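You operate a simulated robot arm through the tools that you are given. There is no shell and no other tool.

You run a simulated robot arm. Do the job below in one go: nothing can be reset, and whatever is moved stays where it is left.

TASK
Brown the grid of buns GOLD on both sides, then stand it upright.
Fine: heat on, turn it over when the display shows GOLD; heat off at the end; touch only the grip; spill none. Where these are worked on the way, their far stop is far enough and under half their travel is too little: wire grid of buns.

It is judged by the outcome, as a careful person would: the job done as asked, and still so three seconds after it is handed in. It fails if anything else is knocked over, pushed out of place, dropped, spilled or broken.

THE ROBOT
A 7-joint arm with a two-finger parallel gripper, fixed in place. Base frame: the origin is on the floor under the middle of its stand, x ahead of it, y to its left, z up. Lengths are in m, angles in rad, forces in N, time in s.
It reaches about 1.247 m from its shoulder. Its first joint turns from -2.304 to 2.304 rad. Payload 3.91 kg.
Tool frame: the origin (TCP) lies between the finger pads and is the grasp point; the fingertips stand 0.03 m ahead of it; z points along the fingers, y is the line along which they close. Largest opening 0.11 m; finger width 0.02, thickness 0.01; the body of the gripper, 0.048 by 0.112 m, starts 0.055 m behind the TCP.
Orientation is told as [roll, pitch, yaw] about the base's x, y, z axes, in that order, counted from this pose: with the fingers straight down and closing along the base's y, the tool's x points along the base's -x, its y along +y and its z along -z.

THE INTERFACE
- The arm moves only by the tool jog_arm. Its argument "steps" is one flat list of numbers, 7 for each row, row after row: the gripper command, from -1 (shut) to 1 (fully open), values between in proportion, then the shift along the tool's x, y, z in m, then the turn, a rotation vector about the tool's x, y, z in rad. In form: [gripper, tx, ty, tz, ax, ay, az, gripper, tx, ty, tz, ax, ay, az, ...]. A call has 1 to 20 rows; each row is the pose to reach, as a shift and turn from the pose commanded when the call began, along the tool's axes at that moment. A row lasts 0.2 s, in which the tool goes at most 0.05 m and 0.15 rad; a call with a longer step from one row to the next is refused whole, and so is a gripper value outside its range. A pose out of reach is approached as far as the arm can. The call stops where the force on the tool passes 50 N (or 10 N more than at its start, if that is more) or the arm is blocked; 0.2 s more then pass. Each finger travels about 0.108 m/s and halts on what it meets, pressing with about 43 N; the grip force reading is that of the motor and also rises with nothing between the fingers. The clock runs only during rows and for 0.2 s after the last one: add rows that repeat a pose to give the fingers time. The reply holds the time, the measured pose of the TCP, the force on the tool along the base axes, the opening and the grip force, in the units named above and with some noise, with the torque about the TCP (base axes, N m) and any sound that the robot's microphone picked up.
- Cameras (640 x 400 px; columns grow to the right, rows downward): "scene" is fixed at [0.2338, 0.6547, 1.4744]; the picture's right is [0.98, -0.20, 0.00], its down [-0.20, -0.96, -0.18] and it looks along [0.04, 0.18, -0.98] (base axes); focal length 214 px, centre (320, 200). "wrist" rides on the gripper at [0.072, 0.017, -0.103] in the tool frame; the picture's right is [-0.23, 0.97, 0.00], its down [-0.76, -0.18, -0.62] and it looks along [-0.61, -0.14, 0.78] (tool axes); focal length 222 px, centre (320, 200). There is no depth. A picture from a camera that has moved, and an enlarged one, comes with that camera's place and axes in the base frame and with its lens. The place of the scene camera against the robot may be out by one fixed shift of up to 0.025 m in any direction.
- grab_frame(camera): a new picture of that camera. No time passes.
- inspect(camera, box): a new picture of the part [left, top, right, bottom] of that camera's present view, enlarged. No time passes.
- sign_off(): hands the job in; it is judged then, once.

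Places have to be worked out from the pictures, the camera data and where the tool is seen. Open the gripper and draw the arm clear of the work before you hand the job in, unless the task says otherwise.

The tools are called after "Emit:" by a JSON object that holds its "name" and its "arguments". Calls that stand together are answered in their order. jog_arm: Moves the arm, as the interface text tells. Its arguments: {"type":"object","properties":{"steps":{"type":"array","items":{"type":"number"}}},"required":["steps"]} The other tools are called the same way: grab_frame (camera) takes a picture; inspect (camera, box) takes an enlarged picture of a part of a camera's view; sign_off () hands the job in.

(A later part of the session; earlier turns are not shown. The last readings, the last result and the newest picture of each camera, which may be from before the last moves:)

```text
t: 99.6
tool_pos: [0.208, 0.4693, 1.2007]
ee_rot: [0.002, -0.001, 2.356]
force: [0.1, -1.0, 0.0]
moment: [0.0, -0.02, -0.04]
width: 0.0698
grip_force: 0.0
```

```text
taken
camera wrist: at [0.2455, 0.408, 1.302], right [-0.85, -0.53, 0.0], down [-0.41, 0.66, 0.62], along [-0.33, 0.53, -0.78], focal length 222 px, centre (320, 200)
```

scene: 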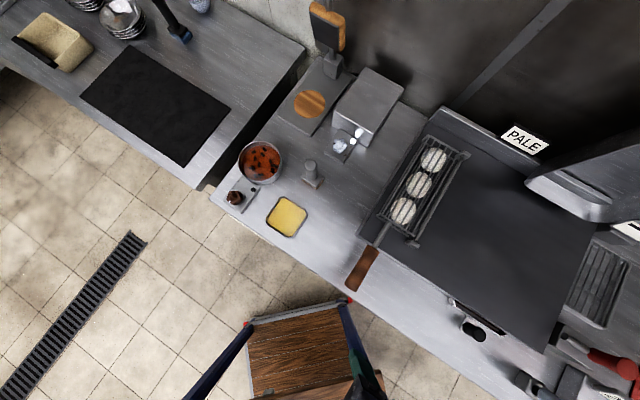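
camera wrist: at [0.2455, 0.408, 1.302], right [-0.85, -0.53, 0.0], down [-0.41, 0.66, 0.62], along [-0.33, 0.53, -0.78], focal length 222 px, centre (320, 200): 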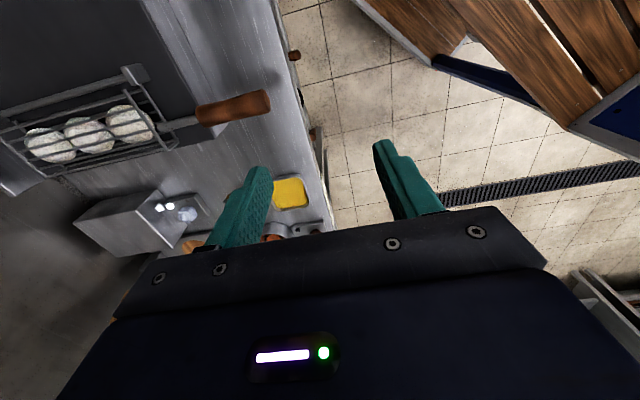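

Before moving on, I check whether anything else reacted to the white switch, such as the other sign, the pot, the press plate and the surroundings.

Emit:
{"name": "inspect", "arguments": {"camera": "scene", "box": [520, 160, 640, 330]}}

Emit:
{"name": "inspect", "arguments": {"camera": "scene", "box": [280, 0, 440, 160]}}

Emit:
{"name": "inspect", "arguments": {"camera": "wrist", "box": [0, 50, 280, 270]}}

```text
2.35 times, centred on (580, 245) of scene
camera zoom: at [0.2338, 0.6547, 1.4744], right [0.98, -0.2, 0.0], down [-0.2, -0.96, -0.18], along [0.04, 0.18, -0.98], focal length 505 px, centre (-292, 94)
```

zoom: 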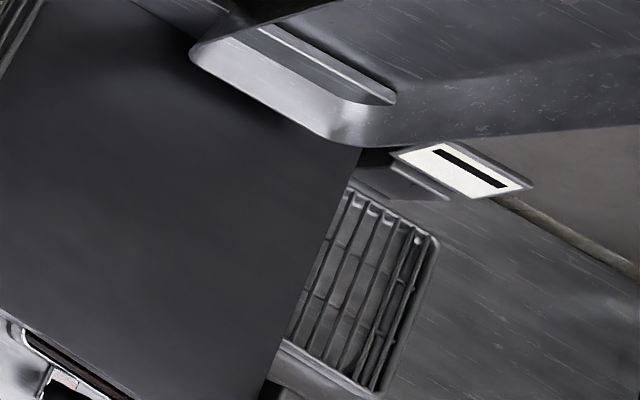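

```text
2.50 times, centred on (360, 80) of scene
camera zoom: at [0.2338, 0.6547, 1.4744], right [0.98, -0.2, 0.0], down [-0.2, -0.96, -0.18], along [0.04, 0.18, -0.98], focal length 536 px, centre (220, 500)
```

zoom: 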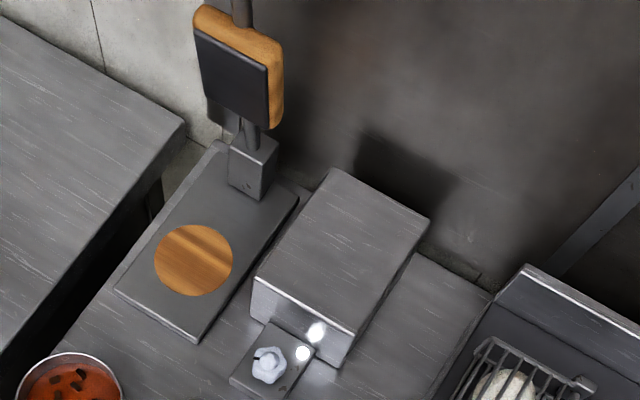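

```text
1.82 times, centred on (140, 160) of wrist
camera zoom: at [0.2455, 0.408, 1.302], right [-0.85, -0.53, 0.0], down [-0.41, 0.66, 0.62], along [-0.33, 0.53, -0.78], focal length 404 px, centre (647, 273)
```

zoom: 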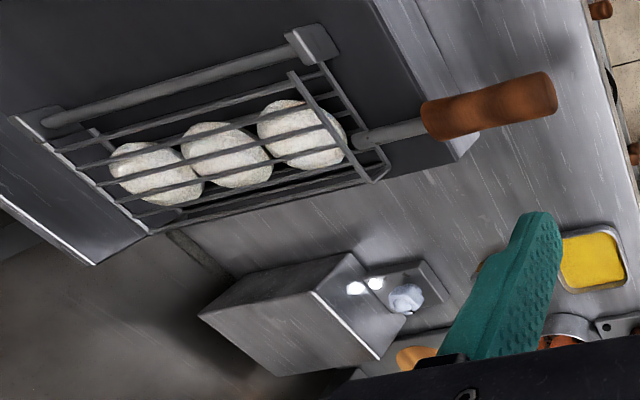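

Nothing reacted usefully. I go to the white switch at an equivalent lobe angle (it has five lobes) to turn it off.

Emit:
{"name": "jog_arm", "arguments": {"steps": [0.27, -0.0147, -0.0265, 0, 0, 0, 0.1399, 0.27, -0.0293, -0.0529, 0, 0, 0, 0.2799, 0.27, -0.044, -0.0794, 0, 0, 0, 0.4198, 0.27, -0.0586, -0.1059, 0, 0, 0, 0.5597, 0.27, -0.0733, -0.1323, 0, 0, 0, 0.6997, 0.27, -0.088, -0.1588, 0, 0, 0, 0.8396, 0.27, -0.1026, -0.1853, 0, 0, 0, 0.9795, 0.27, -0.1173, -0.2117, 0, 0, 0, 1.1195, 0.27, -0.1319, -0.2382, 0, 0, 0, 1.2594, 0.27, -0.1466, -0.2647, 0, 0, 0, 1.3993, 0.27, -0.1613, -0.2911, 0, 0, 0, 1.5393, 0.27, -0.1759, -0.3176, 0, 0, 0, 1.6792, 0.27, -0.1906, -0.3441, 0, 0, 0, 1.8191, 0.27, -0.2052, -0.3705, 0, 0, 0, 1.9591, 0.27, -0.2199, -0.397, 0, 0, 0, 2.099, 0.27, -0.2199, -0.397, 0.045, 0, 0, 2.099, 0.27, -0.2199, -0.397, 0.09, 0, 0, 2.099, 0.27, -0.2199, -0.397, 0.135, 0, 0, 2.099, 0.27, -0.2199, -0.397, 0.18, 0, 0, 2.099]}}

Emit:
{"name": "inspect", "arguments": {"camera": "wrist", "box": [200, 40, 440, 240]}}

Emit:
{"name": "inspect", "arguments": {"camera": "scene", "box": [400, 90, 560, 210]}}

```text
t: 103.6
tool_pos: [0.3308, 0.9034, 1.0164]
ee_rot: [0.002, -0.001, 0.257]
force: [-0.7, -0.1, 0.7]
moment: [0.07, 0.01, 0.04]
width: 0.0702
grip_force: 0.1
out of reach, approached as far as the arm can: row 15, 16
```

```text
2.00 times, centred on (320, 140) of wrist
camera zoom: at [0.255, 0.9027, 1.1201], right [-0.03, 1.0, 0.0], down [0.78, 0.02, 0.62], along [0.62, 0.02, -0.78], focal length 444 px, centre (320, 320)
```

zoom: 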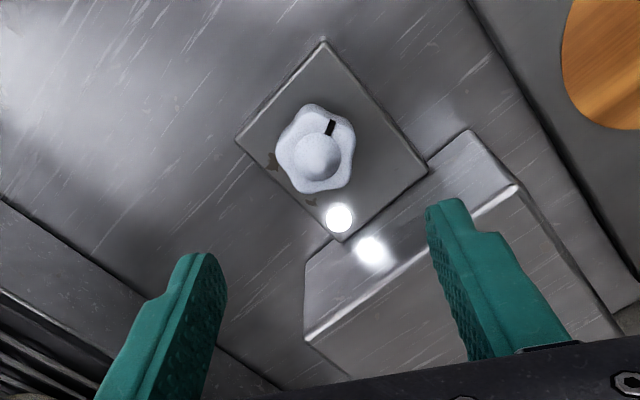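

```text
3.33 times, centred on (480, 150) of scene
camera zoom: at [0.2338, 0.6547, 1.4744], right [0.98, -0.2, 0.0], down [-0.2, -0.96, -0.18], along [0.04, 0.18, -0.98], focal length 715 px, centre (-213, 367)
```

zoom: 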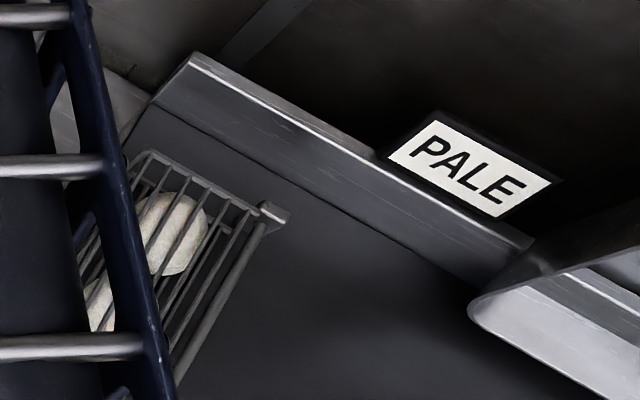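

The knob is centred, the lamp is lit, and the display is still PALE. I descend and grip it.

Emit:
{"name": "jog_arm", "arguments": {"steps": [0.27, 0, -0.001, 0.04, 0, 0, 0, 0.27, 0, -0.001, 0.08, 0, 0, 0, 0.27, 0, -0.001, 0.109, 0, 0, 0, -0.2, 0, -0.001, 0.109, 0, 0, 0, -0.4, 0, -0.001, 0.109, 0, 0, 0]}}

Emit:
{"name": "inspect", "arguments": {"camera": "wrist", "box": [200, 80, 440, 240]}}

```text
t: 104.8
tool_pos: [0.3335, 0.9041, 0.9097]
ee_rot: [0.0, 0.002, 0.255]
force: [0.6, -7.3, 1.0]
moment: [0.49, -0.21, 0.0]
width: 0.0395
grip_force: 45.0
```

```text
2.50 times, centred on (320, 160) of wrist
camera zoom: at [0.2583, 0.9026, 1.0118], right [-0.03, 1.0, 0.0], down [0.78, 0.02, 0.62], along [0.62, 0.02, -0.78], focal length 555 px, centre (320, 300)
```

zoom: 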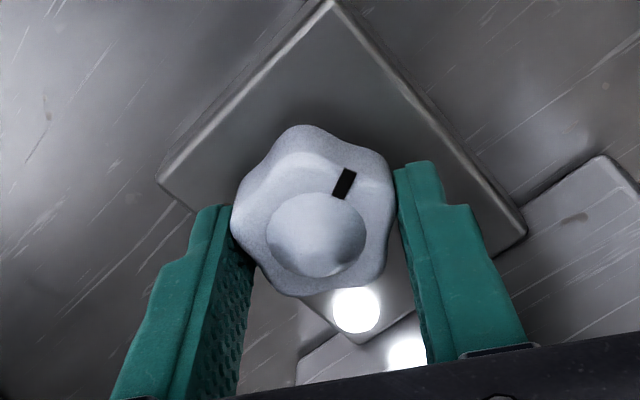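

I have a good grip, so I turn it counter-clockwise back to the off stop.

Emit:
{"name": "jog_arm", "arguments": {"steps": [-0.4, 0, 0, 0, 0, 0, -0.14, -0.4, 0, 0, 0, 0, 0, -0.28, -0.4, 0, 0, 0, 0, 0, -0.42, -0.4, 0, 0, 0, 0, 0, -0.56, -0.4, 0, 0, 0, 0, 0, -0.7, -0.4, 0, 0, 0, 0, 0, -0.84, -0.4, 0, 0, 0, 0, 0, -0.98, -0.4, 0, 0, 0, 0, 0, -1.1, -0.4, 0, 0, 0, 0, 0, -1.2]}}

Emit:
{"name": "inspect", "arguments": {"camera": "wrist", "box": [200, 80, 440, 240]}}

Emit:
{"name": "inspect", "arguments": {"camera": "scene", "box": [400, 90, 560, 210]}}

```text
t: 106.8
tool_pos: [0.3309, 0.9049, 0.9092]
ee_rot: [0.001, 0.0, 1.459]
force: [-35.9, 26.2, -4.6]
moment: [0.48, 0.48, -0.89]
width: 0.0392
grip_force: 44.9
```

```text
2.50 times, centred on (320, 160) of wrist
camera zoom: at [0.3048, 0.8367, 1.0119], right [-0.94, 0.33, 0.0], down [0.26, 0.74, 0.62], along [0.21, 0.59, -0.78], focal length 555 px, centre (320, 300)
```

zoom: 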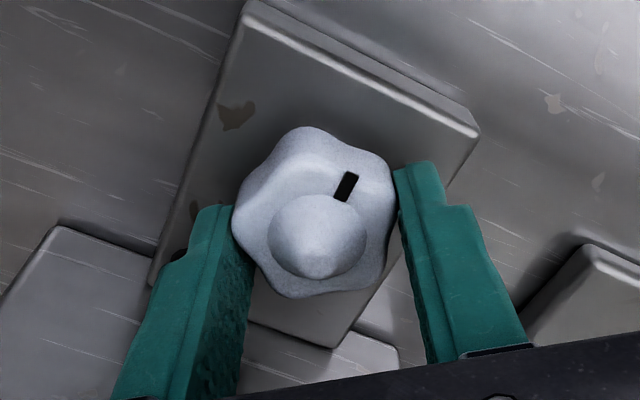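

```text
3.33 times, centred on (480, 150) of scene
camera zoom: at [0.2338, 0.6547, 1.4744], right [0.98, -0.2, 0.0], down [-0.2, -0.96, -0.18], along [0.04, 0.18, -0.98], focal length 715 px, centre (-213, 367)
```

zoom: 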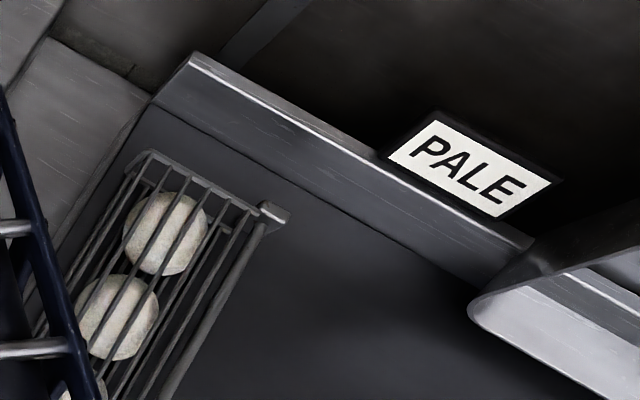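

The white switch is back at its off stop. Next I test the thermostat at a real griddle setting, because its readout will quickly show whether it reaches cooking temperatures. I release and rise first.

Emit:
{"name": "jog_arm", "arguments": {"steps": [0.0, 0, 0, 0, 0, 0, 0, 0.27, 0, 0, 0, 0, 0, 0, 0.27, 0, 0, -0.03, 0, 0, 0, 0.27, 0, 0, -0.075, 0, 0, 0, 0.27, 0, 0, -0.12, 0, 0, 0, 0.27, 0, 0, -0.165, 0, 0, 0, 0.27, 0, 0, -0.21, 0, 0, 0, 0.27, 0, 0, -0.25, 0, 0, 0]}}

Emit:
{"name": "grab_frame", "arguments": {"camera": "wrist"}}

```text
t: 108.6
tool_pos: [0.3312, 0.8967, 1.1568]
ee_rot: [0.001, 0.002, 1.458]
force: [-1.1, 0.0, -1.4]
moment: [-0.04, 0.02, -0.02]
width: 0.0699
grip_force: 0.0
out of reach, approached as far as the arm can: row 8
```

```text
taken
camera wrist: at [0.3051, 0.8279, 1.2601], right [-0.94, 0.34, 0.0], down [0.26, 0.74, 0.62], along [0.21, 0.59, -0.78], focal length 222 px, centre (320, 200)
```

wrist: 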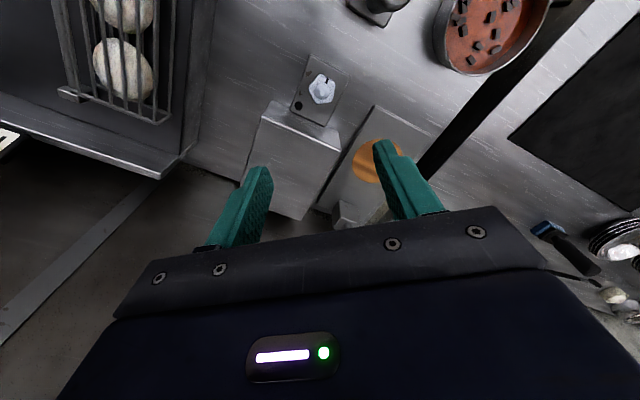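

The white lamp is off. I travel to the black knob.

Emit:
{"name": "jog_arm", "arguments": {"steps": [0.27, 0.0386, -0.0275, 0.0026, 0, 0, 0.0212, 0.27, 0.0771, -0.0549, 0.0053, 0, 0, 0.0424, 0.27, 0.1157, -0.0824, 0.0079, 0, 0, 0.0636, 0.27, 0.1543, -0.1099, 0.0105, 0, 0, 0.0848, 0.27, 0.1929, -0.1373, 0.0132, 0, 0, 0.1061, 0.27, 0.2314, -0.1648, 0.0158, 0, 0, 0.1273, 0.27, 0.27, -0.1922, 0.0184, 0, 0, 0.1485, 0.27, 0.3086, -0.2197, 0.0211, 0, 0, 0.1697, 0.27, 0.3472, -0.2472, 0.0237, 0, 0, 0.1909, 0.27, 0.3857, -0.2746, 0.0263, 0, 0, 0.2121, 0.27, 0.4243, -0.3021, 0.0289, 0, 0, 0.2333, 0.27, 0.4629, -0.3296, 0.0316, 0, 0, 0.2545, 0.27, 0.5014, -0.357, 0.0342, 0, 0, 0.2757, 0.27, 0.54, -0.3845, 0.0368, 0, 0, 0.2969, 0.27, 0.5786, -0.412, 0.0395, 0, 0, 0.3182, 0.27, 0.6172, -0.4394, 0.0421, 0, 0, 0.3394, 0.27, 0.6557, -0.4669, 0.0447, 0, 0, 0.3606, 0.27, 0.6943, -0.4943, 0.0474, 0, 0, 0.3818, 0.27, 0.7329, -0.5218, 0.05, 0, 0, 0.403, 0.27, 0.7329, -0.5218, 0.1, 0, 0, 0.403]}}

Emit:
{"name": "inspect", "arguments": {"camera": "wrist", "box": [200, 40, 440, 240]}}

Emit:
{"name": "inspect", "arguments": {"camera": "scene", "box": [400, 90, 560, 210]}}

```text
t: 110.9
tool_pos: [0.7161, 0.7129, 1.1982]
ee_rot: [0.011, -0.002, 1.257]
force: [-28.3, 32.5, 0.2]
moment: [-0.61, -0.57, 0.74]
width: 0.0515
grip_force: 0.1
out of reach, approached as far as the arm can: row 1, 2, 3, 4, 5, 6, 7, 8, 9, 10, 11
stopped in row 11: the force on the tool passed its limit at 70 N (the readings are from after the stop); the commanded pose is now the measured one
```

```text
2.00 times, centred on (320, 140) of wrist
camera zoom: at [0.6774, 0.6491, 1.3011], right [-0.86, 0.52, 0.01], down [0.41, 0.67, 0.62], along [0.31, 0.54, -0.78], focal length 444 px, centre (320, 320)
```

zoom: 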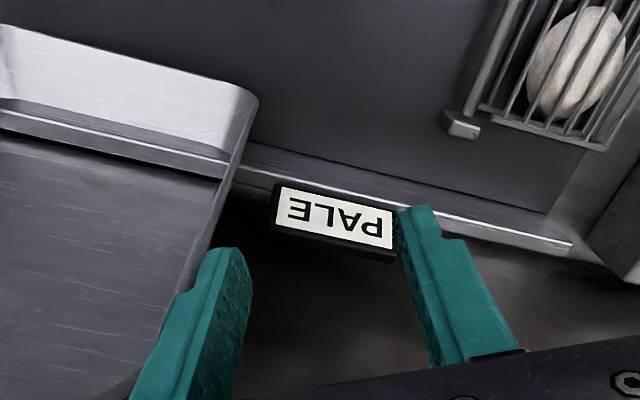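

```text
3.33 times, centred on (480, 150) of scene
camera zoom: at [0.2338, 0.6547, 1.4744], right [0.98, -0.2, 0.0], down [-0.2, -0.96, -0.18], along [0.04, 0.18, -0.98], focal length 715 px, centre (-213, 367)
```

zoom: 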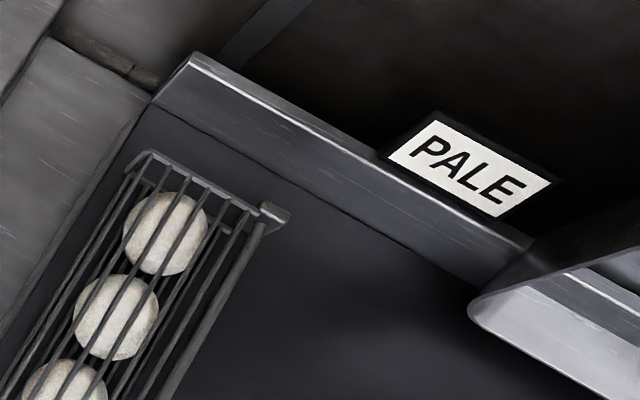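

That went wrong: starting from a fully stretched arm, the motion slid sideways and the gripper met something at the back with up to 70 N. I look carefully before moving again.

Emit:
{"name": "grab_frame", "arguments": {"camera": "scene"}}

Emit:
{"name": "grab_frame", "arguments": {"camera": "wrist"}}

Emit:
{"name": "inspect", "arguments": {"camera": "scene", "box": [380, 90, 640, 250]}}

```text
taken
```

scene: 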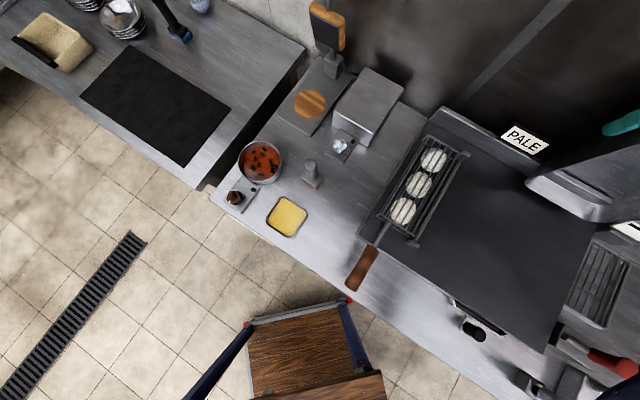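

```text
taken
camera wrist: at [0.6774, 0.6491, 1.3011], right [-0.86, 0.52, 0.01], down [0.41, 0.67, 0.62], along [0.31, 0.54, -0.78], focal length 222 px, centre (320, 200)
```

wrist: 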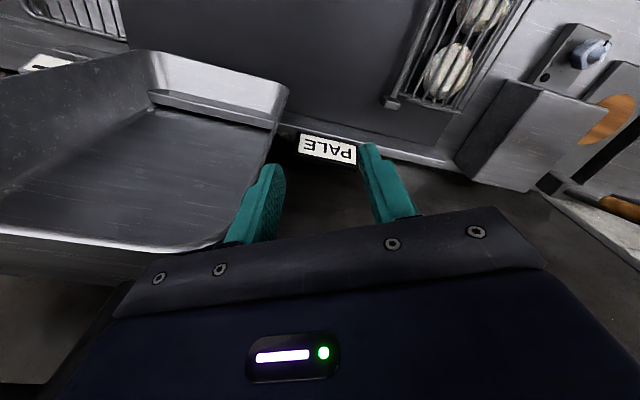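

```text
2.46 times, centred on (510, 170) of scene
camera zoom: at [0.2338, 0.6547, 1.4744], right [0.98, -0.2, 0.0], down [-0.2, -0.96, -0.18], along [0.04, 0.18, -0.98], focal length 528 px, centre (-148, 274)
```

zoom: 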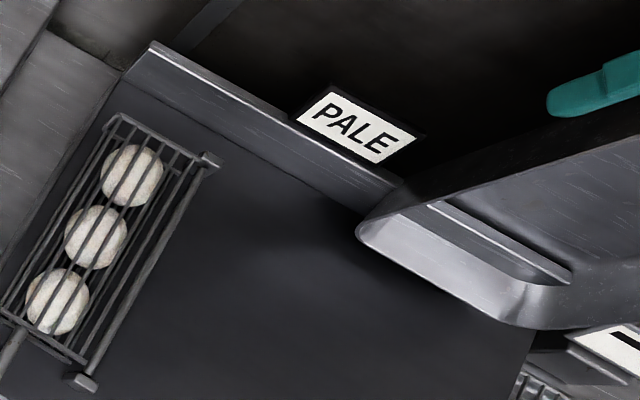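

The overhead metal hood sits exactly where it did in earlier pictures, so the finger only pressed against a fixed part and nothing moved. I pull straight back toward the robot in one small step and check that the arm follows.

Emit:
{"name": "jog_arm", "arguments": {"steps": [0.0, 0.022, 0.0315, 0, 0, 0, 0]}}

```text
t: 111.3
tool_pos: [0.6998, 0.7193, 1.2074]
ee_rot: [0.008, 0.001, 1.25]
force: [0.4, -0.5, 0.0]
moment: [0.0, 0.0, -0.03]
width: 0.055
grip_force: 0.1
out of reach, approached as far as the arm can: row 1
```

The contact is released (forces near zero), but the arm is still stretched out at its reach limit. I slide it back left, away from the hood, while lowering toward an easily reachable height over free space, and then check.

Emit:
{"name": "jog_arm", "arguments": {"steps": [0.27, -0.0037, 0.0389, 0.0153, 0, 0, 0, 0.27, -0.0073, 0.0777, 0.0306, 0, 0, 0, 0.27, -0.011, 0.1166, 0.0459, 0, 0, 0]}}

Emit:
{"name": "grab_frame", "arguments": {"camera": "scene"}}

```text
t: 112.1
tool_pos: [0.6075, 0.7894, 1.1759]
ee_rot: [0.01, -0.001, 1.251]
force: [0.7, -0.6, 0.1]
moment: [0.06, 0.01, -0.02]
width: 0.07
grip_force: 0.1
out of reach, approached as far as the arm can: row 1, 2, 3
```

```text
taken
```

scene: 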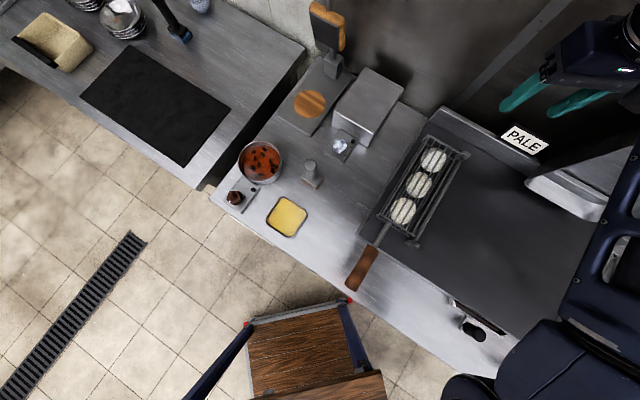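

The arm slides but still reports out of reach, probably because a joint is near its limit at this yaw. I'm clear of the hood, so I try moving inward while turning the yaw back toward the earlier well-behaved orientation.

Emit:
{"name": "jog_arm", "arguments": {"steps": [0.27, 0.02, 0.01, 0.01, 0, 0, 0.12, 0.27, 0.04, 0.02, 0.02, 0, 0, 0.24, 0.27, 0.06, 0.03, 0.03, 0, 0, 0.36, 0.27, 0.08, 0.04, 0.04, 0, 0, 0.48]}}

Emit:
{"name": "grab_frame", "arguments": {"camera": "scene"}}

```text
t: 113.1
tool_pos: [0.5836, 0.8081, 1.1559]
ee_rot: [0.008, 0.007, 0.768]
force: [0.1, -0.3, 0.0]
moment: [0.0, 0.01, 0.04]
width: 0.0703
grip_force: 0.0
out of reach, approached as far as the arm can: row 1, 2, 3, 4
```

```text
taken
```

scene: 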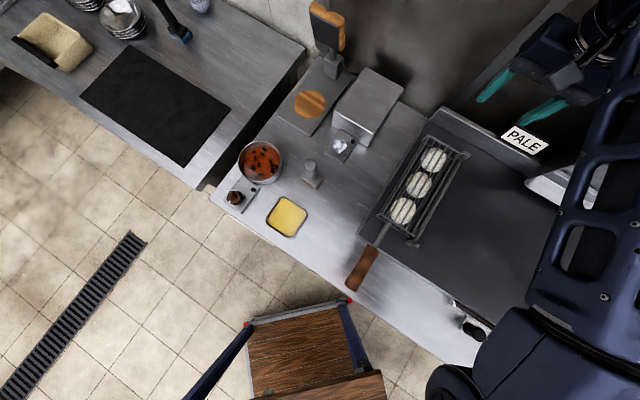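

The orientation follows but the arm stays at full stretch (about 1.0 m out). Earlier it recovered by descending over the white switch, so I slide back there along the arc and go lower.

Emit:
{"name": "jog_arm", "arguments": {"steps": [0.27, 0.0161, 0.0348, 0.0143, 0, 0, 0.073, 0.27, 0.0323, 0.0697, 0.0286, 0, 0, 0.146, 0.27, 0.0484, 0.1045, 0.0429, 0, 0, 0.219, 0.27, 0.0645, 0.1394, 0.0571, 0, 0, 0.292, 0.27, 0.0806, 0.1742, 0.0714, 0, 0, 0.365, 0.27, 0.0968, 0.2091, 0.0857, 0, 0, 0.438, 0.27, 0.1129, 0.2439, 0.1, 0, 0, 0.511]}}

Emit:
{"name": "grab_frame", "arguments": {"camera": "wrist"}}

Emit:
{"name": "grab_frame", "arguments": {"camera": "scene"}}

```text
t: 114.7
tool_pos: [0.3345, 0.9194, 1.0657]
ee_rot: [0.004, 0.01, 0.258]
force: [0.6, 0.1, -0.5]
moment: [0.01, 0.05, 0.01]
width: 0.0697
grip_force: 0.1
out of reach, approached as far as the arm can: row 1, 2, 3, 4, 5, 6, 7
```

```text
taken
camera wrist: at [0.2595, 0.9176, 1.1686], right [-0.03, 1.0, 0.0], down [0.79, 0.02, 0.62], along [0.62, 0.02, -0.79], focal length 222 px, centre (320, 200)
```

wrist: 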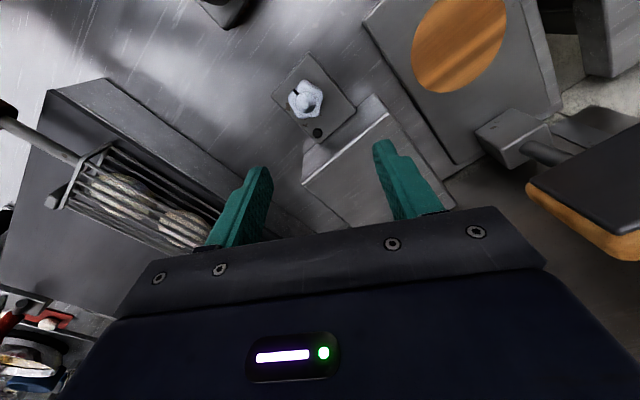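

```text
taken
```

scene: 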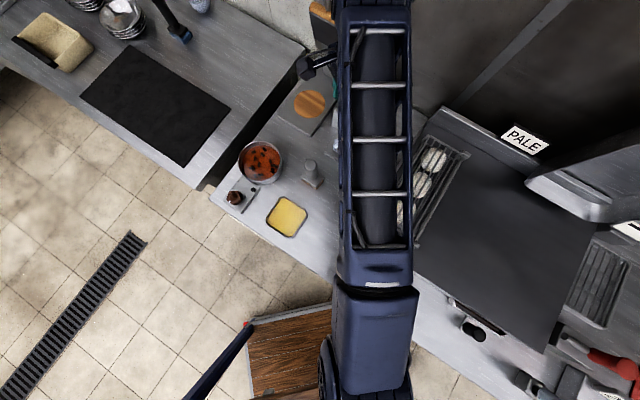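

The scene view shows the arm fully straight. I'm back over the white switch and command a small inward-and-down move to make the elbow bend again.

Emit:
{"name": "jog_arm", "arguments": {"steps": [0.27, 0.017, -0.025, 0.015, 0, 0, 0, 0.27, 0.034, -0.05, 0.03, 0, 0, 0]}}

```text
t: 115.3
tool_pos: [0.327, 0.9223, 1.0526]
ee_rot: [0.005, 0.008, 0.26]
force: [0.3, 0.6, -0.1]
moment: [0.01, -0.02, 0.03]
width: 0.0699
grip_force: 0.0
out of reach, approached as far as the arm can: row 1, 2
```

It is still locked straight. A larger inward pull should make the elbow bend, and the path from here toward the robot at this height is clear (the tallest thing, the grey stamp, tops out near z 0.98). I do it in a limited amount while rising slightly.

Emit:
{"name": "jog_arm", "arguments": {"steps": [0.27, 0.0254, -0.0371, -0.008, 0, 0, 0, 0.27, 0.0508, -0.0742, -0.016, 0, 0, 0, 0.27, 0.0762, -0.1114, -0.024, 0, 0, 0, 0.27, 0.1016, -0.1485, -0.032, 0, 0, 0, 0.27, 0.127, -0.1856, -0.04, 0, 0, 0]}}

Emit:
{"name": "grab_frame", "arguments": {"camera": "scene"}}

```text
t: 116.5
tool_pos: [0.2932, 0.91, 1.1323]
ee_rot: [0.004, 0.009, 0.26]
force: [0.1, -0.8, 0.7]
moment: [-0.02, 0.01, 0.0]
width: 0.0699
grip_force: 0.1
out of reach, approached as far as the arm can: row 1, 2, 3, 4, 5
```

```text
taken
```

scene: 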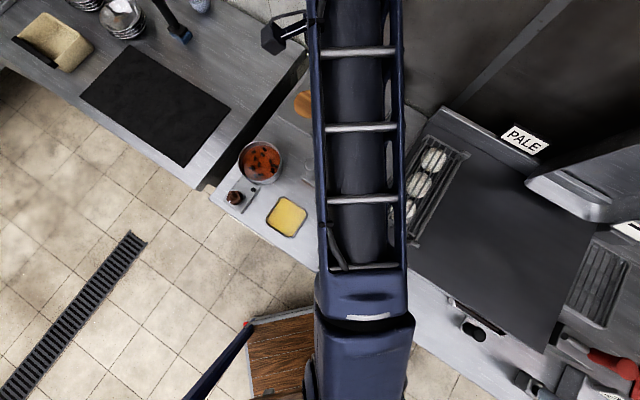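

The pure inward pull only lifts the straight arm. Tilting the fingers toward the robot should force the elbow to share the motion, and it also brings the tool inward, away from everything. I try a moderate tilt with an inward shift.

Emit:
{"name": "jog_arm", "arguments": {"steps": [0.27, 0.0181, -0.0279, -0.005, 0.1117, 0.0725, 0, 0.27, 0.0362, -0.0559, -0.01, 0.2233, 0.145, 0, 0.27, 0.0544, -0.0838, -0.015, 0.335, 0.2175, 0, 0.27, 0.0725, -0.1117, -0.02, 0.4467, 0.29, 0, 0.27, 0.0906, -0.1397, -0.025, 0.5583, 0.3625, 0, 0.27, 0.1087, -0.1676, -0.03, 0.67, 0.435, 0]}}

Emit:
{"name": "grab_frame", "arguments": {"camera": "scene"}}

```text
t: 117.9
tool_pos: [0.2526, 0.7312, 1.2033]
ee_rot: [-0.473, 0.299, 0.207]
force: [0.0, -0.8, 0.6]
moment: [0.04, -0.05, 0.02]
width: 0.0698
grip_force: 0.0
out of reach, approached as far as the arm can: row 4, 5, 6
```

```text
taken
```

scene: 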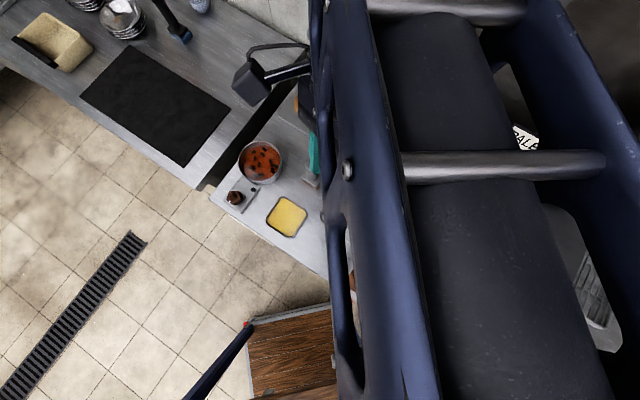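

The elbow is bent again and the TCP is at (0.25, 0.73, 1.20), well inside reach. I undo the tilt while moving to a comfortable place above the counter's front.

Emit:
{"name": "jog_arm", "arguments": {"steps": [0.27, -0.0058, -0.0336, 0.0155, -0.0773, -0.0502, 0, 0.27, -0.0116, -0.0673, 0.031, -0.1547, -0.1003, 0, 0.27, -0.0175, -0.1009, 0.0465, -0.232, -0.1505, 0, 0.27, -0.0233, -0.1345, 0.062, -0.3093, -0.2007, 0, 0.27, -0.0291, -0.1682, 0.0775, -0.3867, -0.2508, 0, 0.27, -0.0349, -0.2018, 0.093, -0.464, -0.301, 0]}}

Emit:
{"name": "grab_frame", "arguments": {"camera": "scene"}}

Emit:
{"name": "grab_frame", "arguments": {"camera": "wrist"}}

```text
t: 119.3
tool_pos: [0.3322, 0.5214, 1.2045]
ee_rot: [0.006, 0.009, 0.278]
force: [0.3, -0.1, -0.6]
moment: [-0.08, 0.0, 0.0]
width: 0.0698
grip_force: 0.1
```

```text
taken
```

scene: 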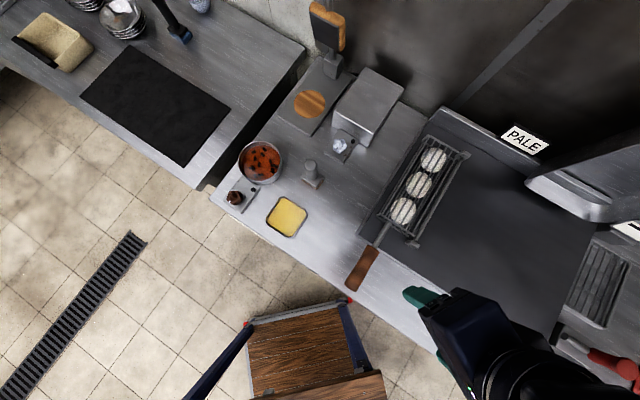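

```text
taken
camera wrist: at [0.2578, 0.518, 1.308], right [-0.05, 1.0, 0.0], down [0.79, 0.04, 0.62], along [0.62, 0.03, -0.79], focal length 222 px, centre (320, 200)
```

wrist: 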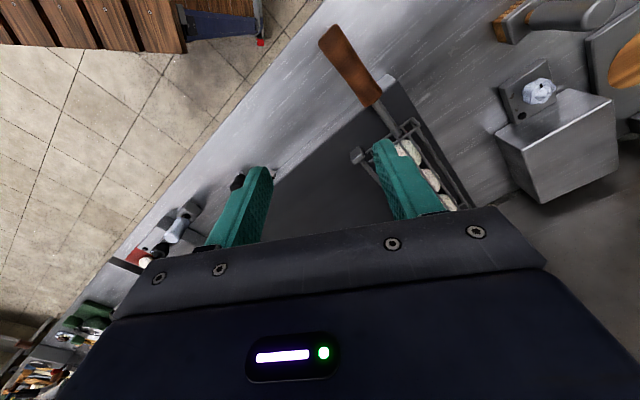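

I've recovered, and the scene shows every object where it was (hood, sign and grid unchanged). From now on I'll avoid high poses at far reach. I continue to the black knob.

Emit:
{"name": "jog_arm", "arguments": {"steps": [0.27, -0.0218, -0.0368, 0.0107, 0, 0, -0.0556, 0.27, -0.0437, -0.0736, 0.0214, 0, 0, -0.1111, 0.27, -0.0655, -0.1105, 0.0321, 0, 0, -0.1667, 0.27, -0.0873, -0.1473, 0.0429, 0, 0, -0.2223, 0.27, -0.1091, -0.1841, 0.0536, 0, 0, -0.2779, 0.27, -0.131, -0.2209, 0.0643, 0, 0, -0.3334, 0.27, -0.1528, -0.2577, 0.075, 0, 0, -0.389, 0.27, -0.1746, -0.2946, 0.0857, 0, 0, -0.4446, 0.27, -0.1965, -0.3314, 0.0964, 0, 0, -0.5001, 0.27, -0.2183, -0.3682, 0.1071, 0, 0, -0.5557, 0.27, -0.2401, -0.405, 0.1179, 0, 0, -0.6113, 0.27, -0.2619, -0.4419, 0.1286, 0, 0, -0.6669, 0.27, -0.2838, -0.4787, 0.1393, 0, 0, -0.7224, 0.27, -0.3056, -0.5155, 0.15, 0, 0, -0.778]}}

Emit:
{"name": "inspect", "arguments": {"camera": "wrist", "box": [200, 40, 440, 240]}}

Emit:
{"name": "inspect", "arguments": {"camera": "scene", "box": [400, 90, 560, 210]}}

```text
t: 122.3
tool_pos: [0.7655, 0.1114, 1.0493]
ee_rot: [0.009, 0.001, 1.057]
force: [-0.6, 0.8, 0.3]
moment: [-0.02, -0.04, -0.01]
width: 0.0699
grip_force: 0.0
```

```text
2.00 times, centred on (320, 140) of wrist
camera zoom: at [0.7149, 0.0569, 1.153], right [-0.74, 0.68, 0.01], down [0.53, 0.57, 0.62], along [0.41, 0.46, -0.78], focal length 444 px, centre (320, 320)
```

zoom: 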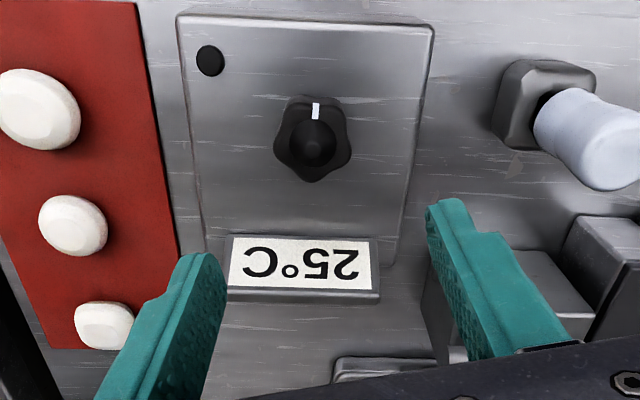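

```text
3.33 times, centred on (480, 150) of scene
camera zoom: at [0.2338, 0.6547, 1.4744], right [0.98, -0.2, 0.0], down [-0.2, -0.96, -0.18], along [0.04, 0.18, -0.98], focal length 715 px, centre (-213, 367)
```

zoom: 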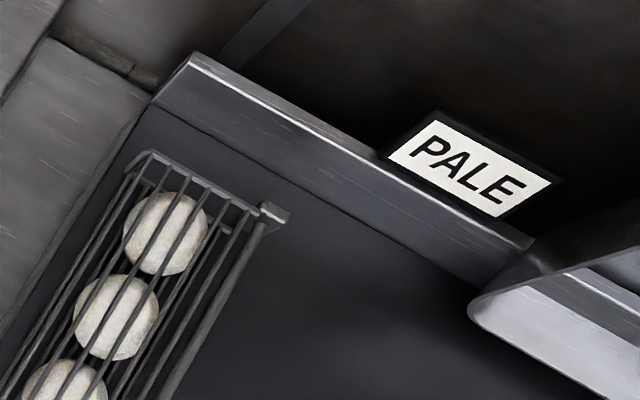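

The thermostat reads 25°C with its lamp off and the knob at its start. I centre, descend and grip it again.

Emit:
{"name": "jog_arm", "arguments": {"steps": [0.27, 0, -0.003, 0.04, 0.0053, 0.0073, 0, 0.27, 0, -0.003, 0.08, 0.0053, 0.0073, 0, 0.27, 0, -0.003, 0.1205, 0.0053, 0.0073, 0, -0.2, 0, -0.003, 0.1205, 0.0053, 0.0073, 0, -0.4, 0, -0.003, 0.1205, 0.0053, 0.0073, 0]}}

Emit:
{"name": "inspect", "arguments": {"camera": "wrist", "box": [200, 80, 440, 240]}}

```text
t: 123.5
tool_pos: [0.7676, 0.1124, 0.9256]
ee_rot: [0.005, 0.007, 1.056]
force: [-5.4, 1.3, -3.9]
moment: [-0.1, -1.82, -0.05]
width: 0.0381
grip_force: 45.3
```

```text
2.50 times, centred on (320, 160) of wrist
camera zoom: at [0.7165, 0.0585, 1.0301], right [-0.74, 0.68, 0.0], down [0.54, 0.58, 0.62], along [0.42, 0.45, -0.79], focal length 555 px, centre (320, 300)
```

zoom: 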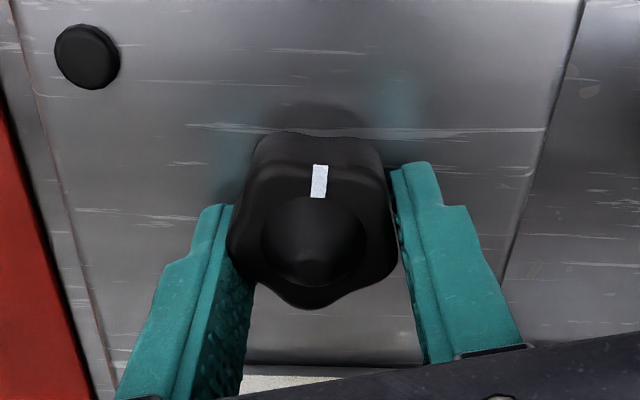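

I hold the knob. I turn it clockwise well past the earlier setting (1.4 rad) and then read the temperature.

Emit:
{"name": "jog_arm", "arguments": {"steps": [-0.4, 0, 0, 0, 0, 0, 0.14, -0.4, 0, 0, 0, 0, 0, 0.28, -0.4, 0, 0, 0, 0, 0, 0.42, -0.4, 0, 0, 0, 0, 0, 0.56, -0.4, 0, 0, 0, 0, 0, 0.7, -0.4, 0, 0, 0, 0, 0, 0.84, -0.4, 0, 0, 0, 0, 0, 0.98, -0.4, 0, 0, 0, 0, 0, 1.12, -0.4, 0, 0, 0, 0, 0, 1.26, -0.4, 0, 0, 0, 0, 0, 1.4]}}

Emit:
{"name": "inspect", "arguments": {"camera": "wrist", "box": [200, 80, 440, 240]}}

Emit:
{"name": "inspect", "arguments": {"camera": "scene", "box": [595, 380, 640, 400]}}

```text
t: 124.9
tool_pos: [0.769, 0.1082, 0.926]
ee_rot: [-0.006, 0.008, 0.218]
force: [13.8, -1.5, -16.0]
moment: [1.47, -1.18, 0.03]
width: 0.0378
grip_force: 45.0
stopped in row 7: the force on the tool passed its limit at 52 N (the readings are from after the stop); the commanded pose is now the measured one
```

```text
2.50 times, centred on (320, 160) of wrist
camera zoom: at [0.6952, 0.1098, 1.03], right [0.01, 1.0, -0.01], down [0.79, -0.01, 0.62], along [0.62, -0.01, -0.79], focal length 555 px, centre (320, 300)
```

zoom: 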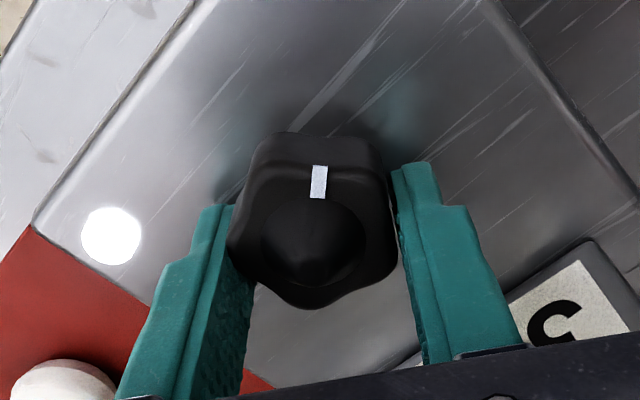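

```text
14.22 times, centred on (618, 390) of scene
camera zoom: at [0.2338, 0.6547, 1.4744], right [0.98, -0.2, 0.0], down [-0.2, -0.96, -0.18], along [0.04, 0.18, -0.98], focal length 3050 px, centre (-3911, -2502)
```

zoom: 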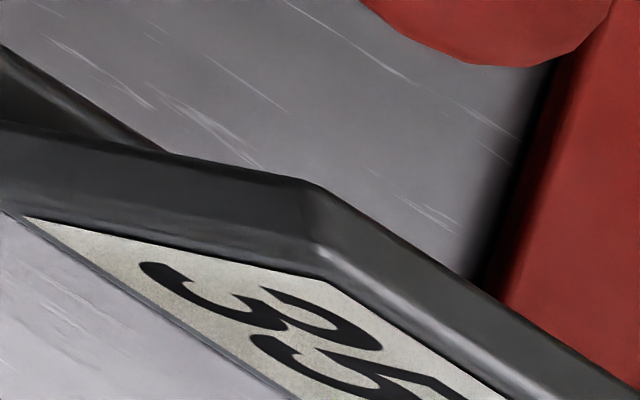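

The knob met resistance after about 0.84 rad, and the lamp is lit with 35 rising. I hold and watch where the temperature settles.

Emit:
{"name": "jog_arm", "arguments": {"steps": [-0.4, 0, 0, 0, 0, 0, 0, -0.4, 0, 0, 0, 0, 0, 0, -0.4, 0, 0, 0, 0, 0, 0, -0.4, 0, 0, 0, 0, 0, 0, -0.4, 0, 0, 0, 0, 0, 0, -0.4, 0, 0, 0, 0, 0, 0, -0.4, 0, 0, 0, 0, 0, 0, -0.4, 0, 0, 0, 0, 0, 0]}}

Emit:
{"name": "inspect", "arguments": {"camera": "scene", "box": [595, 380, 640, 400]}}

Emit:
{"name": "inspect", "arguments": {"camera": "scene", "box": [400, 90, 560, 210]}}

```text
t: 126.7
tool_pos: [0.7696, 0.1075, 0.927]
ee_rot: [-0.005, 0.01, 0.219]
force: [25.1, -5.1, -27.9]
moment: [1.37, -0.54, 0.08]
width: 0.0378
grip_force: 44.5
```

```text
14.22 times, centred on (618, 390) of scene
camera zoom: at [0.2338, 0.6547, 1.4744], right [0.98, -0.2, 0.0], down [-0.2, -0.96, -0.18], along [0.04, 0.18, -0.98], focal length 3050 px, centre (-3911, -2502)
```

zoom: 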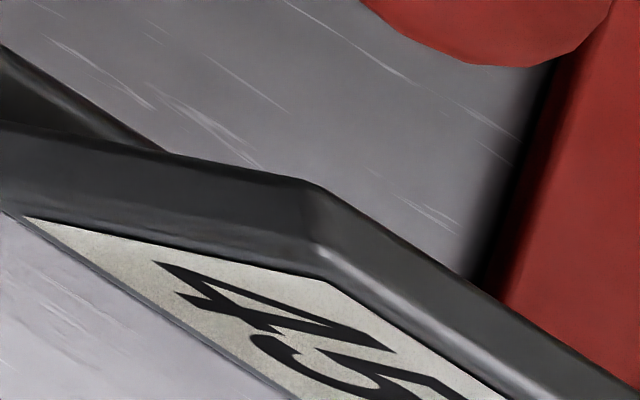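

```text
3.33 times, centred on (480, 150) of scene
camera zoom: at [0.2338, 0.6547, 1.4744], right [0.98, -0.2, 0.0], down [-0.2, -0.96, -0.18], along [0.04, 0.18, -0.98], focal length 715 px, centre (-213, 367)
```

zoom: 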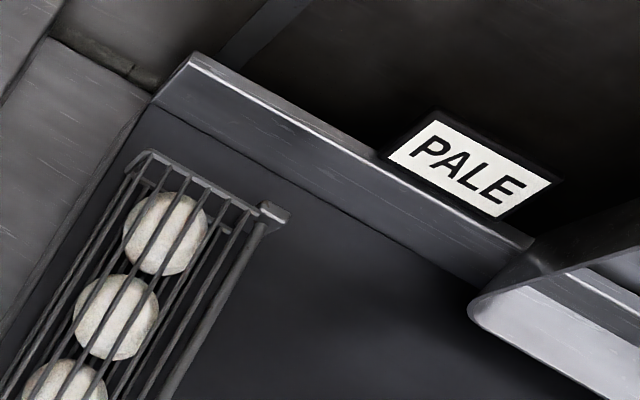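

It reads 45, so the temperature follows the knob angle. The remaining torque about the knob's axis is tiny, so that was sideways strain from being slightly off-axis rather than a real stop. I open, re-centre by closing again, and turn further.

Emit:
{"name": "jog_arm", "arguments": {"steps": [0.0, 0, 0, 0, 0, 0, 0, 0.1, 0, 0, 0, 0, 0, 0]}}

Emit:
{"name": "inspect", "arguments": {"camera": "wrist", "box": [200, 80, 440, 240]}}

```text
t: 127.3
tool_pos: [0.7685, 0.1077, 0.9293]
ee_rot: [-0.004, 0.008, 0.218]
force: [-0.8, 0.5, 0.4]
moment: [-0.01, -0.01, 0.0]
width: 0.0606
grip_force: 0.0
```

```text
2.50 times, centred on (320, 160) of wrist
camera zoom: at [0.6941, 0.1103, 1.0312], right [0.01, 1.0, -0.01], down [0.79, 0.0, 0.62], along [0.62, -0.01, -0.79], focal length 555 px, centre (320, 300)
```

zoom: 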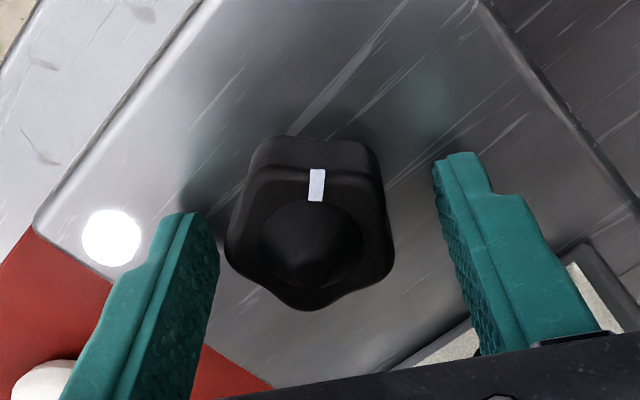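

Still on, with the knob between the fingers. From the several grips I infer the knob's true axis is at about (0.7643, 0.1065), roughly 4 mm toward the robot from my tool axis. I shift onto that axis, close and turn on clockwise.

Emit:
{"name": "jog_arm", "arguments": {"steps": [0.1, 0.0044, -0.0003, 0, 0, 0, 0, -0.2, 0.0044, -0.0003, 0, 0, 0, 0, -0.4, 0.0044, -0.0003, 0, 0, 0, 0, -0.4, 0.0044, -0.0003, 0, 0, 0, 0.14, -0.4, 0.0044, -0.0003, 0, 0, 0, 0.28, -0.4, 0.0044, -0.0003, 0, 0, 0, 0.42, -0.4, 0.0044, -0.0003, 0, 0, 0, 0.56, -0.4, 0.0044, -0.0003, 0, 0, 0, 0.7, -0.4, 0.0044, -0.0003, 0, 0, 0, 0.84, -0.4, 0.0044, -0.0003, 0, 0, 0, 0.98]}}

Emit:
{"name": "inspect", "arguments": {"camera": "wrist", "box": [200, 80, 440, 240]}}

Emit:
{"name": "inspect", "arguments": {"camera": "scene", "box": [595, 380, 640, 400]}}

```text
t: 129.5
tool_pos: [0.765, 0.1065, 0.9285]
ee_rot: [-0.009, -0.001, -0.764]
force: [-8.5, -14.8, 22.0]
moment: [0.62, -0.04, 0.05]
width: 0.0378
grip_force: 45.1
```

```text
2.50 times, centred on (320, 160) of wrist
camera zoom: at [0.7234, 0.1692, 1.031], right [0.84, 0.55, -0.01], down [0.43, -0.65, 0.63], along [0.34, -0.53, -0.78], focal length 555 px, centre (320, 300)
```

zoom: 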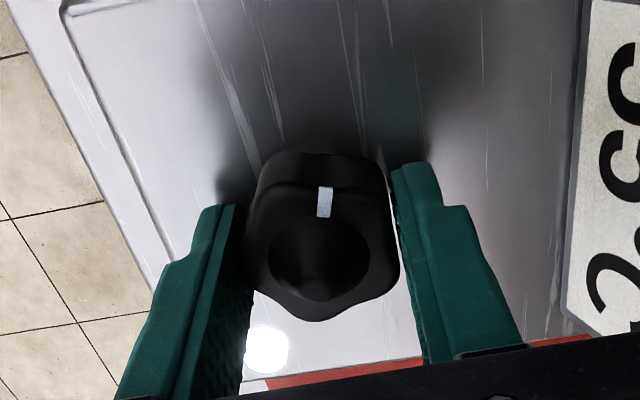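

```text
14.22 times, centred on (618, 390) of scene
camera zoom: at [0.2338, 0.6547, 1.4744], right [0.98, -0.2, 0.0], down [-0.2, -0.96, -0.18], along [0.04, 0.18, -0.98], focal length 3050 px, centre (-3911, -2502)
```

zoom: 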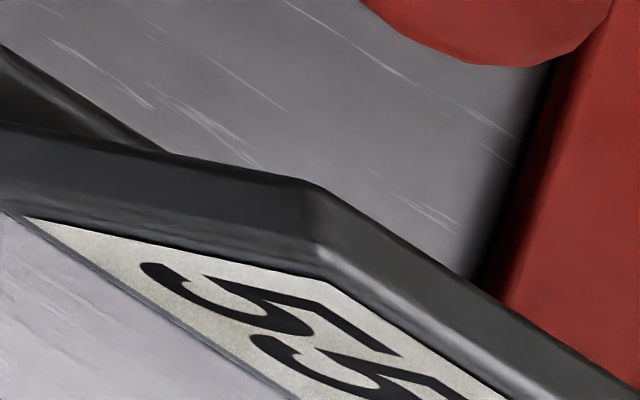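

With good centring the knob turns freely: 1.82 rad in total, with 55 and climbing. I keep turning it up.

Emit:
{"name": "jog_arm", "arguments": {"steps": [-0.4, 0, 0, 0, 0, 0, 0.14, -0.4, 0, 0, 0, 0, 0, 0.28, -0.4, 0, 0, 0, 0, 0, 0.42, -0.4, 0, 0, 0, 0, 0, 0.56, -0.4, 0, 0, 0, 0, 0, 0.7]}}

Emit:
{"name": "inspect", "arguments": {"camera": "wrist", "box": [200, 80, 440, 240]}}

Emit:
{"name": "inspect", "arguments": {"camera": "scene", "box": [595, 380, 640, 400]}}

```text
t: 130.7
tool_pos: [0.7648, 0.1072, 0.9284]
ee_rot: [-0.006, -0.005, -1.463]
force: [-16.1, -16.0, 11.5]
moment: [0.13, -1.03, 1.09]
width: 0.0387
grip_force: 44.6
```

```text
2.50 times, centred on (320, 160) of wrist
camera zoom: at [0.7724, 0.1822, 1.0303], right [0.99, -0.12, -0.01], down [-0.09, -0.77, 0.63], along [-0.08, -0.62, -0.78], focal length 555 px, centre (320, 300)
```

zoom: 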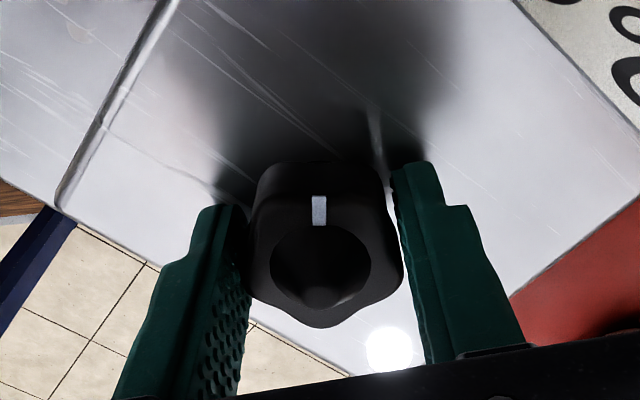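

```text
14.22 times, centred on (618, 390) of scene
camera zoom: at [0.2338, 0.6547, 1.4744], right [0.98, -0.2, 0.0], down [-0.2, -0.96, -0.18], along [0.04, 0.18, -0.98], focal length 3050 px, centre (-3911, -2502)
```

zoom: 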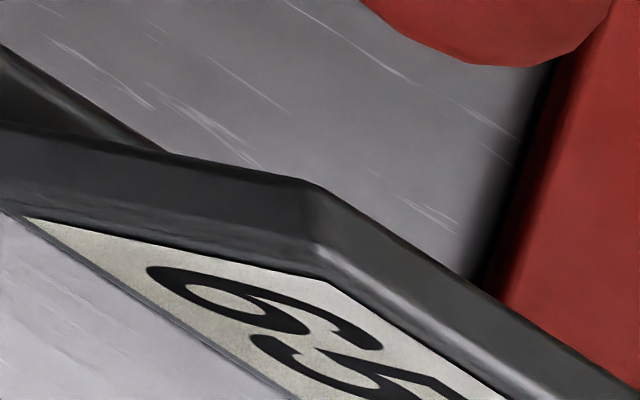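

There is now 1.1 Nm of torque about the knob's axis, so this looks like the far stop, with 65 and rising. I hold two seconds and watch the temperature and the buns' sign.

Emit:
{"name": "jog_arm", "arguments": {"steps": [-0.4, 0, 0, 0, 0, 0, 0, -0.4, 0, 0, 0, 0, 0, 0, -0.4, 0, 0, 0, 0, 0, 0, -0.4, 0, 0, 0, 0, 0, 0, -0.4, 0, 0, 0, 0, 0, 0, -0.4, 0, 0, 0, 0, 0, 0, -0.4, 0, 0, 0, 0, 0, 0, -0.4, 0, 0, 0, 0, 0, 0]}}

Emit:
{"name": "inspect", "arguments": {"camera": "scene", "box": [595, 380, 640, 400]}}

Emit:
{"name": "inspect", "arguments": {"camera": "scene", "box": [400, 90, 560, 210]}}

```text
t: 132.5
tool_pos: [0.763, 0.1066, 0.9277]
ee_rot: [-0.009, -0.004, -1.461]
force: [-29.1, -5.7, -3.4]
moment: [0.52, -0.65, 0.8]
width: 0.0389
grip_force: 44.6
```

```text
14.22 times, centred on (618, 390) of scene
camera zoom: at [0.2338, 0.6547, 1.4744], right [0.98, -0.2, 0.0], down [-0.2, -0.96, -0.18], along [0.04, 0.18, -0.98], focal length 3050 px, centre (-3911, -2502)
```

zoom: 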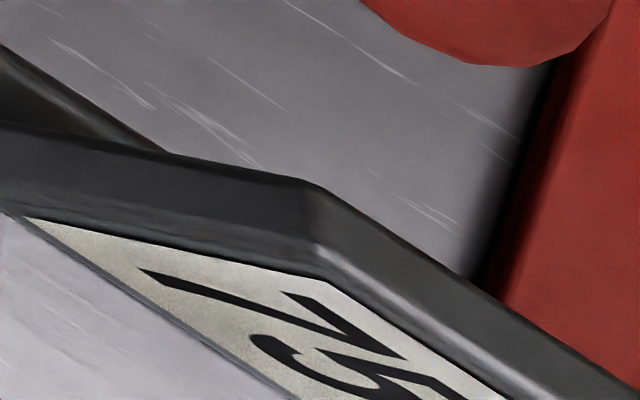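

```text
3.33 times, centred on (480, 150) of scene
camera zoom: at [0.2338, 0.6547, 1.4744], right [0.98, -0.2, 0.0], down [-0.2, -0.96, -0.18], along [0.04, 0.18, -0.98], focal length 715 px, centre (-213, 367)
```

zoom: 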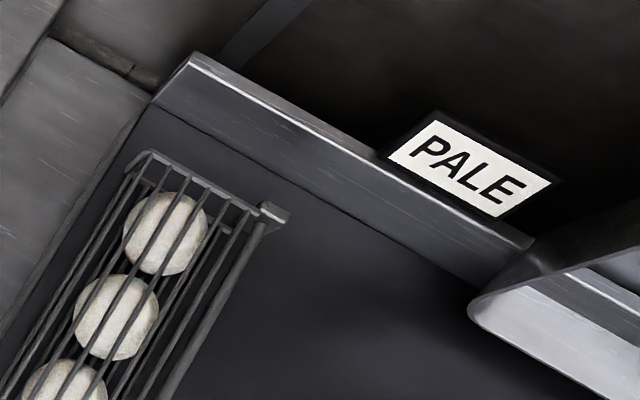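

75 and still climbing about 5°C per second. I keep holding to see how far it goes.

Emit:
{"name": "jog_arm", "arguments": {"steps": [-0.4, 0, 0, 0, 0, 0, 0, -0.4, 0, 0, 0, 0, 0, 0, -0.4, 0, 0, 0, 0, 0, 0, -0.4, 0, 0, 0, 0, 0, 0, -0.4, 0, 0, 0, 0, 0, 0, -0.4, 0, 0, 0, 0, 0, 0, -0.4, 0, 0, 0, 0, 0, 0, -0.4, 0, 0, 0, 0, 0, 0, -0.4, 0, 0, 0, 0, 0, 0, -0.4, 0, 0, 0, 0, 0, 0, -0.4, 0, 0, 0, 0, 0, 0, -0.4, 0, 0, 0, 0, 0, 0]}}

Emit:
{"name": "inspect", "arguments": {"camera": "scene", "box": [595, 380, 640, 400]}}

Emit:
{"name": "inspect", "arguments": {"camera": "scene", "box": [400, 90, 560, 210]}}

```text
t: 135.1
tool_pos: [0.7643, 0.1082, 0.9279]
ee_rot: [-0.008, -0.006, -1.463]
force: [-39.2, -1.9, -15.6]
moment: [0.34, -0.57, 0.64]
width: 0.0389
grip_force: 45.0
```

```text
14.22 times, centred on (618, 390) of scene
camera zoom: at [0.2338, 0.6547, 1.4744], right [0.98, -0.2, 0.0], down [-0.2, -0.96, -0.18], along [0.04, 0.18, -0.98], focal length 3050 px, centre (-3911, -2502)
```

zoom: 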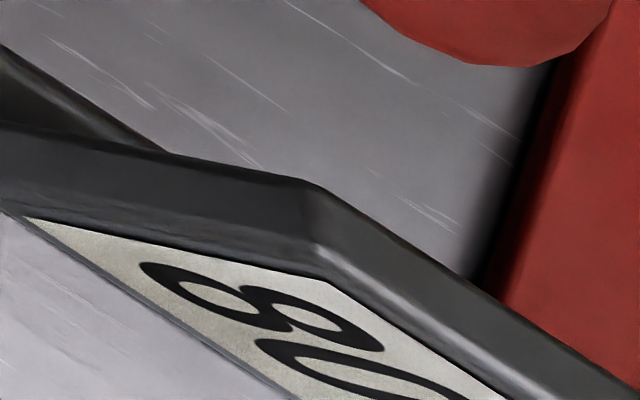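

```text
3.33 times, centred on (480, 150) of scene
camera zoom: at [0.2338, 0.6547, 1.4744], right [0.98, -0.2, 0.0], down [-0.2, -0.96, -0.18], along [0.04, 0.18, -0.98], focal length 715 px, centre (-213, 367)
```

zoom: 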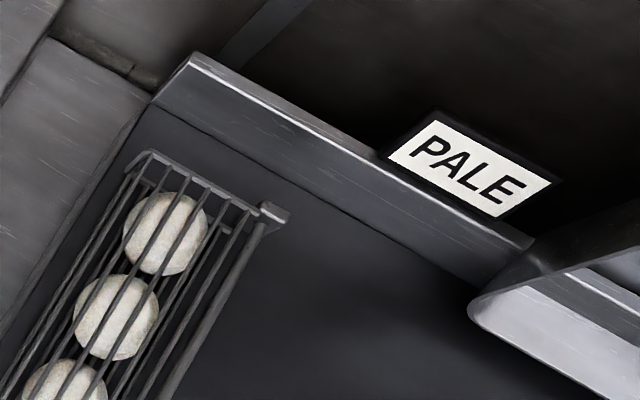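

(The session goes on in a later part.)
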